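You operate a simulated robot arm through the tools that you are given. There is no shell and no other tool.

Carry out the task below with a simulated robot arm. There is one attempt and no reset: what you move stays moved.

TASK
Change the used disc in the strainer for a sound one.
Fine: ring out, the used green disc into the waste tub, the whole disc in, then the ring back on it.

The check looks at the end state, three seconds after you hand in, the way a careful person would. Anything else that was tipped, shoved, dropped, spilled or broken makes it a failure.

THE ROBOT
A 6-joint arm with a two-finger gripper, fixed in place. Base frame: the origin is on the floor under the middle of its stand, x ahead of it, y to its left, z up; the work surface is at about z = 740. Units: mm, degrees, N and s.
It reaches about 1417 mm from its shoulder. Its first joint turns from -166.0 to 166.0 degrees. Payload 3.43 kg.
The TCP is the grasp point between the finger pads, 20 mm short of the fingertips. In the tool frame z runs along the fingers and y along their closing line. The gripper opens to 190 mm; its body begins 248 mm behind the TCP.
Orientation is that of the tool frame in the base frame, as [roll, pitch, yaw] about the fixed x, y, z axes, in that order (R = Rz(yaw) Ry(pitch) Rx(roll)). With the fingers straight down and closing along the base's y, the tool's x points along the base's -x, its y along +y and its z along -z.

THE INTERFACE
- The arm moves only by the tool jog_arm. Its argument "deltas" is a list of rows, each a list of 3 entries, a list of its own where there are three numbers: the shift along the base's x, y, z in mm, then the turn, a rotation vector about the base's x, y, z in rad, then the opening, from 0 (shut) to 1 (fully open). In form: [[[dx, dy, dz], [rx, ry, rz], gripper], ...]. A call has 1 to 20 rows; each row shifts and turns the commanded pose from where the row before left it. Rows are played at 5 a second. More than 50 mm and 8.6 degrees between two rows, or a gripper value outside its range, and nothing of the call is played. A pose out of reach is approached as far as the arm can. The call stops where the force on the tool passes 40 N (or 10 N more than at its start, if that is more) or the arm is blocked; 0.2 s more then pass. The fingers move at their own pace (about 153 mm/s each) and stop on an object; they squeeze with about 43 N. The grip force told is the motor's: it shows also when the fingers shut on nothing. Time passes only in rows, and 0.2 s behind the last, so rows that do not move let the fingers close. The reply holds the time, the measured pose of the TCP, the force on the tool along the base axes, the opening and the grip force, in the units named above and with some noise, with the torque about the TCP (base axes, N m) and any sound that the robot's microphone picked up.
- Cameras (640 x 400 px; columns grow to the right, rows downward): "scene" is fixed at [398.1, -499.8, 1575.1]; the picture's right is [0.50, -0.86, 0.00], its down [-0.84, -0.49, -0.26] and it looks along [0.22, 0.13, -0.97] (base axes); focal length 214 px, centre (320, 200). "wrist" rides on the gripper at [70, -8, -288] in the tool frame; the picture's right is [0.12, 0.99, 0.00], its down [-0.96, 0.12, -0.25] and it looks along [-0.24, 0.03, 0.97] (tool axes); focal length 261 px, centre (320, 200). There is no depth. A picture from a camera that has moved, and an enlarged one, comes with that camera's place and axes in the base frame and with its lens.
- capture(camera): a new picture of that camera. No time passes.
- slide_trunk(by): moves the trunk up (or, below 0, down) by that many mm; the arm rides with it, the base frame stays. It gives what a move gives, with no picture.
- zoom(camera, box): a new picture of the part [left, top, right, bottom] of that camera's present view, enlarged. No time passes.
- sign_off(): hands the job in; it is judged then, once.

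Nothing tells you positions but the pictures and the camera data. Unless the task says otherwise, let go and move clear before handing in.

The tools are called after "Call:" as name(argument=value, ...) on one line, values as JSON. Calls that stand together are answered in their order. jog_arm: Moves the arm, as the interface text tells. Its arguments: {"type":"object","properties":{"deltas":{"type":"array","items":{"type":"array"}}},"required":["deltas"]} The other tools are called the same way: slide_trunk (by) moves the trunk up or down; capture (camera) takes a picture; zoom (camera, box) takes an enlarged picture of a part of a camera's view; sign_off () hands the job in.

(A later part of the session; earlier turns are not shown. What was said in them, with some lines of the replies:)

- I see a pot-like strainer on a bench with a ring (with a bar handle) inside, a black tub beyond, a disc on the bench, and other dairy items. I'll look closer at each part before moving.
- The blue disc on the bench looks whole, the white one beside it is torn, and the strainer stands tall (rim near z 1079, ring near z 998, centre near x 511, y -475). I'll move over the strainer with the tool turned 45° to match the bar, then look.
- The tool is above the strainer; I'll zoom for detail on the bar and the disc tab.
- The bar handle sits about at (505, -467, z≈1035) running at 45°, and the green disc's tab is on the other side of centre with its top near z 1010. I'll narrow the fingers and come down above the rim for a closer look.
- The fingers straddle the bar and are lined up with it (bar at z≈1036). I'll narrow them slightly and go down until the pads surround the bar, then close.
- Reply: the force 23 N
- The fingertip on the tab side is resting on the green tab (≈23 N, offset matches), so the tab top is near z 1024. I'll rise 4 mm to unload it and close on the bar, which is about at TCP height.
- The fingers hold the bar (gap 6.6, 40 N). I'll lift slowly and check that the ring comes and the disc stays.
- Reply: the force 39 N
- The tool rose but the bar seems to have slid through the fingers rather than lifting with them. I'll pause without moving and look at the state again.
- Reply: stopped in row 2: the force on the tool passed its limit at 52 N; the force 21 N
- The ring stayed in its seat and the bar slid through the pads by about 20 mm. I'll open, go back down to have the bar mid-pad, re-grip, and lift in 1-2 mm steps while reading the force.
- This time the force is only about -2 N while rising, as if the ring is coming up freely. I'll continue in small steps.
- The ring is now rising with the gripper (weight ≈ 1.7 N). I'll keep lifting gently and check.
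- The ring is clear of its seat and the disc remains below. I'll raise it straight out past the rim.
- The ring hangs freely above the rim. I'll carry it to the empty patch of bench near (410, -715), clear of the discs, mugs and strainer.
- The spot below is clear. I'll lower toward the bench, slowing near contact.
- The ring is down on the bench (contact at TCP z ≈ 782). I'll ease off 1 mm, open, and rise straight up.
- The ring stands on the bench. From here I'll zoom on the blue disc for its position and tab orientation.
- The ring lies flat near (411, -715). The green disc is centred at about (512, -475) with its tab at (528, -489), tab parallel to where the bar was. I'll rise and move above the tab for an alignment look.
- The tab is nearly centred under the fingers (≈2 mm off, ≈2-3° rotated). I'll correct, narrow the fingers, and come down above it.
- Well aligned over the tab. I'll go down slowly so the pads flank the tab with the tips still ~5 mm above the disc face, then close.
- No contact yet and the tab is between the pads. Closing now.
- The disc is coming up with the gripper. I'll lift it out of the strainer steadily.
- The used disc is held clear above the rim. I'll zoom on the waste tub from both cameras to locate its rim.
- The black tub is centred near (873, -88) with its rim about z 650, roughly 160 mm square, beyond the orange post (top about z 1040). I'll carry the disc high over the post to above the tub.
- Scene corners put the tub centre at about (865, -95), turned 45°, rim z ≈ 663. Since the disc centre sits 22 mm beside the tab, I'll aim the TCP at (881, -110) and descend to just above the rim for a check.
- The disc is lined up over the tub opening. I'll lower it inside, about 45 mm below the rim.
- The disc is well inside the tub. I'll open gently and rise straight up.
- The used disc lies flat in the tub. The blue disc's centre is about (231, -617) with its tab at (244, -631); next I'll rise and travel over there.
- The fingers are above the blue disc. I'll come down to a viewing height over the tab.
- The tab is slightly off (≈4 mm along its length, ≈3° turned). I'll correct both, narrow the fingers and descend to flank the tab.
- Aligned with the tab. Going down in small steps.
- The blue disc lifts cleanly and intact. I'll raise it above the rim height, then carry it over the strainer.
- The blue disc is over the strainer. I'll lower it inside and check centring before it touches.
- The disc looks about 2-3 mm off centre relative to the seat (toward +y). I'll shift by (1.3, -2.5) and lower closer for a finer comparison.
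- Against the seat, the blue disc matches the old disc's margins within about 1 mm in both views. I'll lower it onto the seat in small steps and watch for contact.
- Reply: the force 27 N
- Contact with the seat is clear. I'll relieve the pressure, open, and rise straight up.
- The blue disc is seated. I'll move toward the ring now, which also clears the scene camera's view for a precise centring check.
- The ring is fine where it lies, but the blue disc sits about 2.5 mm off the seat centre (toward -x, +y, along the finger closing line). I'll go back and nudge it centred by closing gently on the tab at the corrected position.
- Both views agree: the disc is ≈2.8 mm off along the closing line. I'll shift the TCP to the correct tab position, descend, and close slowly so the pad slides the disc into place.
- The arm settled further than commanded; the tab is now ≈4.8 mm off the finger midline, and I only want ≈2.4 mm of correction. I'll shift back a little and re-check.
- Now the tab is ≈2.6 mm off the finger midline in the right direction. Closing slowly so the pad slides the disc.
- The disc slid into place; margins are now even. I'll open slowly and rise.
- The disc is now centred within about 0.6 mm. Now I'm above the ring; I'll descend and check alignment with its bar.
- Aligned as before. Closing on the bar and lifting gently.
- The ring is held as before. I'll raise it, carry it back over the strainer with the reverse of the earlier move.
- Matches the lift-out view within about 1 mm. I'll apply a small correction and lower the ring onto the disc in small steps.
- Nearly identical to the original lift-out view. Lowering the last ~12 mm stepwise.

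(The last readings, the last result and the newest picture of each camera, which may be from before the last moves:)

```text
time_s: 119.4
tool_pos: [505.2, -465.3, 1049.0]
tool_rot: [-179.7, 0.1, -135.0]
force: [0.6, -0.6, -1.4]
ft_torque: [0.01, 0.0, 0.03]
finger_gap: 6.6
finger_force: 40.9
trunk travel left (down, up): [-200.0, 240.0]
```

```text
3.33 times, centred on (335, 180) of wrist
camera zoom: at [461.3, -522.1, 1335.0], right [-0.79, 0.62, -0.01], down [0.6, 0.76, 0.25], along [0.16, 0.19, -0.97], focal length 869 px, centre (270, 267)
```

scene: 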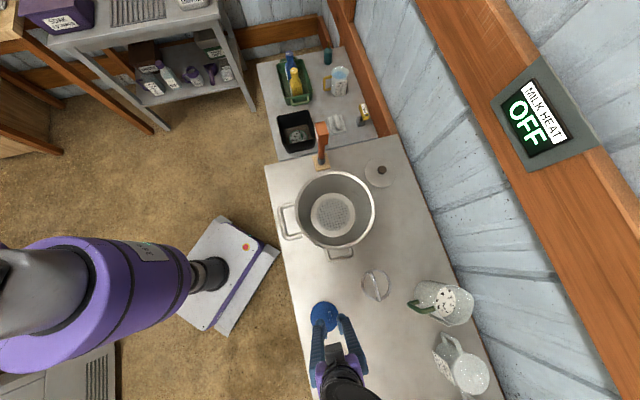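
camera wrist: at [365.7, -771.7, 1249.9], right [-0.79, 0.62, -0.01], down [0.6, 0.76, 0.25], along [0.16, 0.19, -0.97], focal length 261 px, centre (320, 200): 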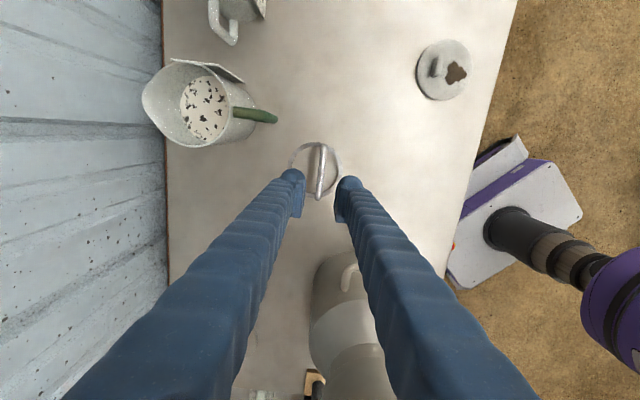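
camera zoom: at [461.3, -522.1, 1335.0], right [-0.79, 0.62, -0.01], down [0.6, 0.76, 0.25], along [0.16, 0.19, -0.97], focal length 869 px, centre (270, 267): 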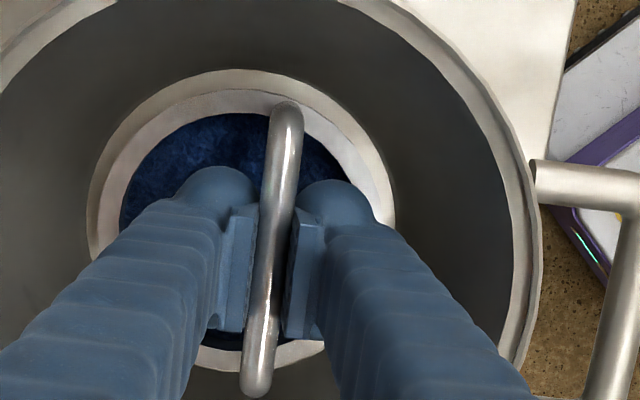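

Call:
jog_arm(deltas=[[[0, 0, -1], [0, 0, 0], 0.0]])

Call:
jog_arm(deltas=[[[0, 0, -1], [0, 0, 0], 0.0]])

Call:
jog_arm(deltas=[[[0, 0, -0.7], [0, 0, 0], 0.0]])

```text
time_s: 119.8
tool_pos: [507.1, -465.9, 1047.6]
tool_rot: [-179.6, 0.0, -134.9]
force: [0.1, 0.1, -1.8]
ft_torque: [-0.02, 0.03, 0.0]
finger_gap: 6.8
finger_force: 40.0
trunk travel left (down, up): [-200.0, 240.0]
```

```text
time_s: 120.2
tool_pos: [508.3, -465.9, 1047.4]
tool_rot: [-179.6, 0.0, -134.9]
force: [-0.4, 0.6, -0.8]
ft_torque: [0.02, 0.0, 0.04]
finger_gap: 6.7
finger_force: 40.9
trunk travel left (down, up): [-200.0, 240.0]
```

```text
time_s: 120.6
tool_pos: [506.8, -466.4, 1047.1]
tool_rot: [-179.7, 0.0, -134.9]
force: [-0.5, 0.1, -0.3]
ft_torque: [-0.07, -0.11, 0.02]
finger_gap: 6.5
finger_force: 40.3
trunk travel left (down, up): [-200.0, 240.0]
```

Call:
jog_arm(deltas=[[[0, 0, -0.7], [0, 0, 0], 0.0]])

Call:
jog_arm(deltas=[[[0, 0, -0.7], [0, 0, 0], 0.0]])

Call:
zoom(camera="wrist", box=[270, 120, 400, 240])

Call:
zoom(camera="scene", box=[300, 180, 370, 240])

```text
time_s: 121.0
tool_pos: [505.8, -465.2, 1045.1]
tool_rot: [-179.7, 0.0, -134.9]
force: [-0.6, 1.0, 7.0]
ft_torque: [-0.07, -0.03, 0.02]
finger_gap: 6.8
finger_force: 40.6
trunk travel left (down, up): [-200.0, 240.0]
```

```text
time_s: 121.4
tool_pos: [506.8, -464.4, 1046.1]
tool_rot: [-179.6, 0.0, -134.9]
force: [-0.2, 1.7, 14.6]
ft_torque: [0.02, -0.07, -0.01]
finger_gap: 6.7
finger_force: 40.9
trunk travel left (down, up): [-200.0, 240.0]
```

```text
3.33 times, centred on (335, 180) of wrist
camera zoom: at [460.6, -521.2, 1332.3], right [-0.79, 0.62, -0.01], down [0.6, 0.76, 0.25], along [0.16, 0.19, -0.97], focal length 869 px, centre (270, 267)
```

zoom: 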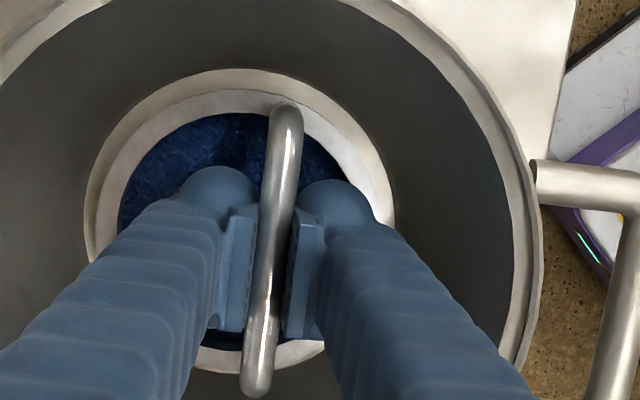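

```text
6.67 times, centred on (335, 210) of scene
camera zoom: at [398.1, -499.8, 1575.1], right [0.5, -0.86, 0.0], down [-0.84, -0.49, -0.26], along [0.22, 0.13, -0.97], focal length 1430 px, centre (220, 133)
```

zoom: 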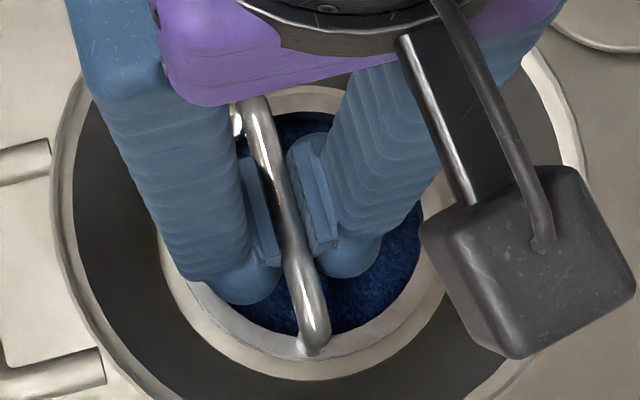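

The ring is seated on the disc. I'll relieve the pressure, open slowly, and rise straight up.

Call:
jog_arm(deltas=[[[0, 0, 1.0], [0, 0, 0], 0.0], [[0, 0, 0], [0, 0, 0], 0.0]])

Call:
jog_arm(deltas=[[[0, 0, 0], [0, 0, 0], 0.04], [[0, 0, 0], [0, 0, 0], 0.06], [[0, 0, 0], [0, 0, 0], 0.09], [[0, 0, 0], [0, 0, 0], 0.13], [[0, 0, 0], [0, 0, 0], 0.17], [[0, 0, 0], [0, 0, 0], 0.17], [[0, 0, 4], [0, 0, 0], 0.17], [[0, 0, 6], [0, 0, 0], 0.17], [[0, 0, 10], [0, 0, 0], 0.17], [[0, 0, 20], [0, 0, 0], 0.17], [[0, 0, 30], [0, 0, 0], 0.17], [[0, 0, 40], [0, 0, 0], 0.17], [[0, 0, 40], [0, 0, 0], 0.17], [[0, 0, 40], [0, 0, 0], 0.17], [[0, 0, 0], [0, 0, 0], 0.17]])

Call:
zoom(camera="wrist", box=[240, 90, 400, 250])

Call:
zoom(camera="scene", box=[290, 165, 380, 255])

```text
time_s: 122.0
tool_pos: [506.1, -465.7, 1046.3]
tool_rot: [-179.7, -0.1, -134.9]
force: [0.6, 1.1, 7.2]
ft_torque: [0.05, -0.06, 0.04]
finger_gap: 6.6
finger_force: 40.0
trunk travel left (down, up): [-200.0, 240.0]
```

```text
time_s: 125.2
tool_pos: [507.9, -465.3, 1235.9]
tool_rot: [-179.6, 0.0, -134.9]
force: [-0.6, 0.2, -1.0]
ft_torque: [-0.06, -0.02, -0.01]
finger_gap: 32.3
finger_force: 0.0
trunk travel left (down, up): [-200.0, 240.0]
```

```text
2.50 times, centred on (320, 170) of wrist
camera zoom: at [462.4, -520.4, 1523.1], right [-0.79, 0.62, -0.01], down [0.6, 0.76, 0.25], along [0.16, 0.19, -0.97], focal length 652 px, centre (320, 275)
```

zoom: 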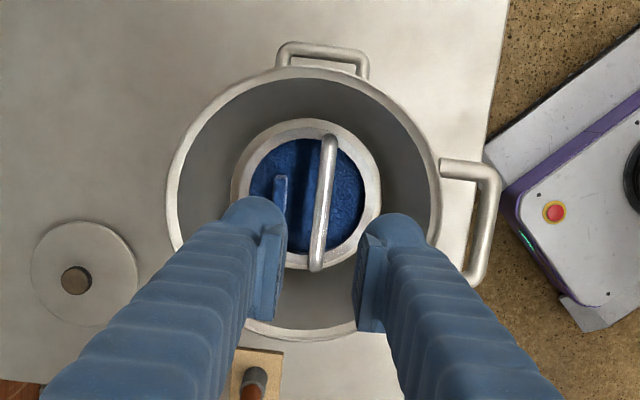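

```text
4.44 times, centred on (335, 210) of scene
camera zoom: at [398.1, -499.8, 1575.1], right [0.5, -0.86, 0.0], down [-0.84, -0.49, -0.26], along [0.22, 0.13, -0.97], focal length 953 px, centre (253, 156)
```

zoom: 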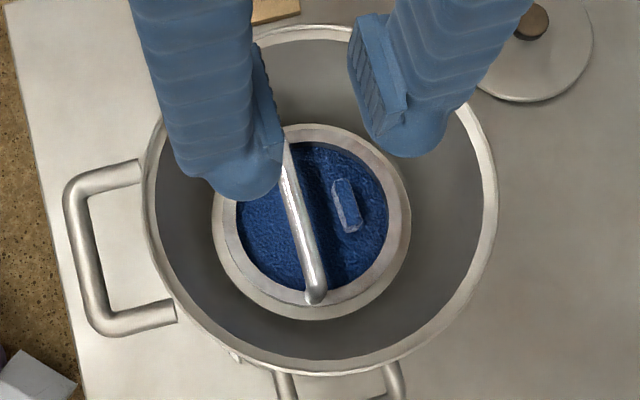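

The ring is back with its bar as it was. I'll retreat to about the starting pose and inspect everything.

Call:
jog_arm(deltas=[[[0, 0, 30], [0, 0, 0], 0.17], [[0, 0, 30], [0, 0, 0], 0.17], [[26, 10, 0], [0, 0, 0], 0.17], [[26, 10, 0], [0, 0, 0], 0.17], [[26, 10, 0], [0, 0, 0], 0.17], [[26, 10, 0], [0, 0, 0], 0.17], [[26, 10, 0], [0, 0, 0], 0.17], [[26, 10, 0], [0, 0, 0], 0.17], [[30, 30, 0], [0, 0, 0], 0.17], [[30, 30, 0], [0, 0, 0], 0.17], [[0, 0, 0], [0, 0, 0], 0.17]])

Call:
capture(camera="scene")

Call:
zoom(camera="scene", box=[300, 180, 370, 245])

Call:
zoom(camera="scene", box=[250, 40, 400, 170])

Call:
capture(camera="wrist")

```text
time_s: 127.6
tool_pos: [723.4, -344.0, 1294.6]
tool_rot: [-179.6, -0.1, -135.0]
force: [-0.5, 1.0, 0.0]
ft_torque: [-0.06, -0.02, 0.01]
finger_gap: 32.6
finger_force: 0.0
trunk travel left (down, up): [-200.0, 240.0]
```

```text
taken
```

scene: 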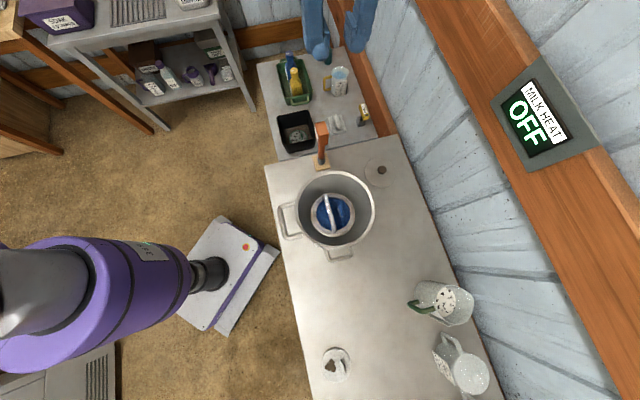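

```text
6.15 times, centred on (335, 212) of scene
camera zoom: at [398.1, -499.8, 1575.1], right [0.5, -0.86, 0.0], down [-0.84, -0.49, -0.26], along [0.22, 0.13, -0.97], focal length 1320 px, centre (228, 123)
```

zoom: 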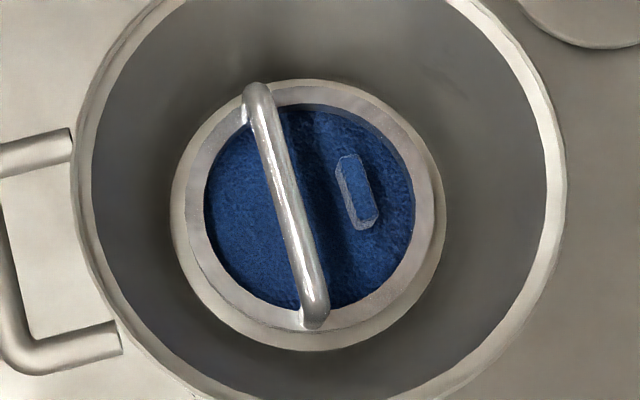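

```text
3.08 times, centred on (325, 105) of scene
camera zoom: at [398.1, -499.8, 1575.1], right [0.5, -0.86, 0.0], down [-0.84, -0.49, -0.26], along [0.22, 0.13, -0.97], focal length 660 px, centre (305, 492)
```

zoom: 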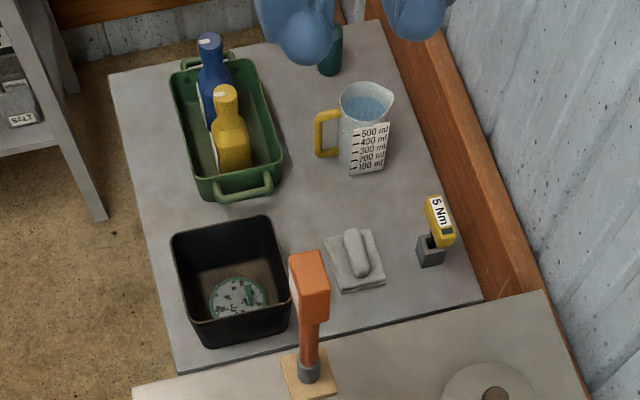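

```text
taken
camera wrist: at [677.7, -400.7, 1581.2], right [-0.79, 0.62, -0.01], down [0.6, 0.76, 0.25], along [0.16, 0.19, -0.97], focal length 261 px, centre (320, 200)
```

wrist: 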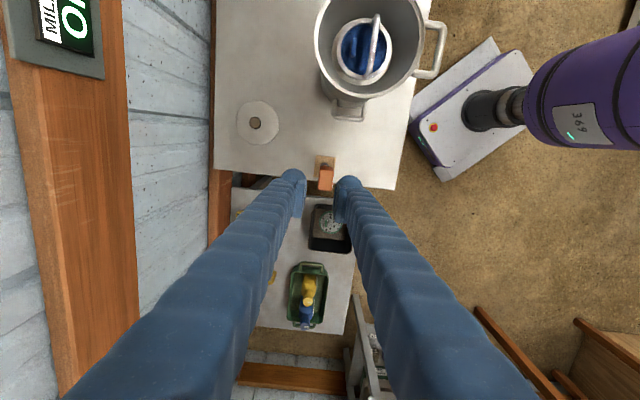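

Everything checks out. The blue disc lies flat and centred, the ring sits flat on it with its bar where it was before, and the green disc is in the tub. Nothing else has moved, and the arm is clear, so I'm handing in.

Call:
sign_off()

```text
The job is handed in.
```

The disc change is done and handed in, but no pass or fail result came back. In the last pictures:

- **Ring:** it is back on the new disc and lies flat, with its bar where it was before.
- **Used disc:** the green disc is lying flat in the black tub on the lower bench. I took that to be the waste tub, since it was the only empty one.
- **New disc:** the whole blue disc is in the strainer, centred to within about 1 mm. I left the torn white one where it was.
- **Everything else:** the lid, mugs, orange post, bottles and torn disc all appear to be where they started.

Three contacts along the way left no visible damage:

- **Green tab:** a fingertip rested on it at about 23 N.
- **First ring lift:** the bar slipped through the fingers, with the force reaching 52 N. The second, slower lift worked.
- **Seating the blue disc:** I pressed it down to about 26 N, which left it nearly 3 mm off centre. I then slid it back into place.
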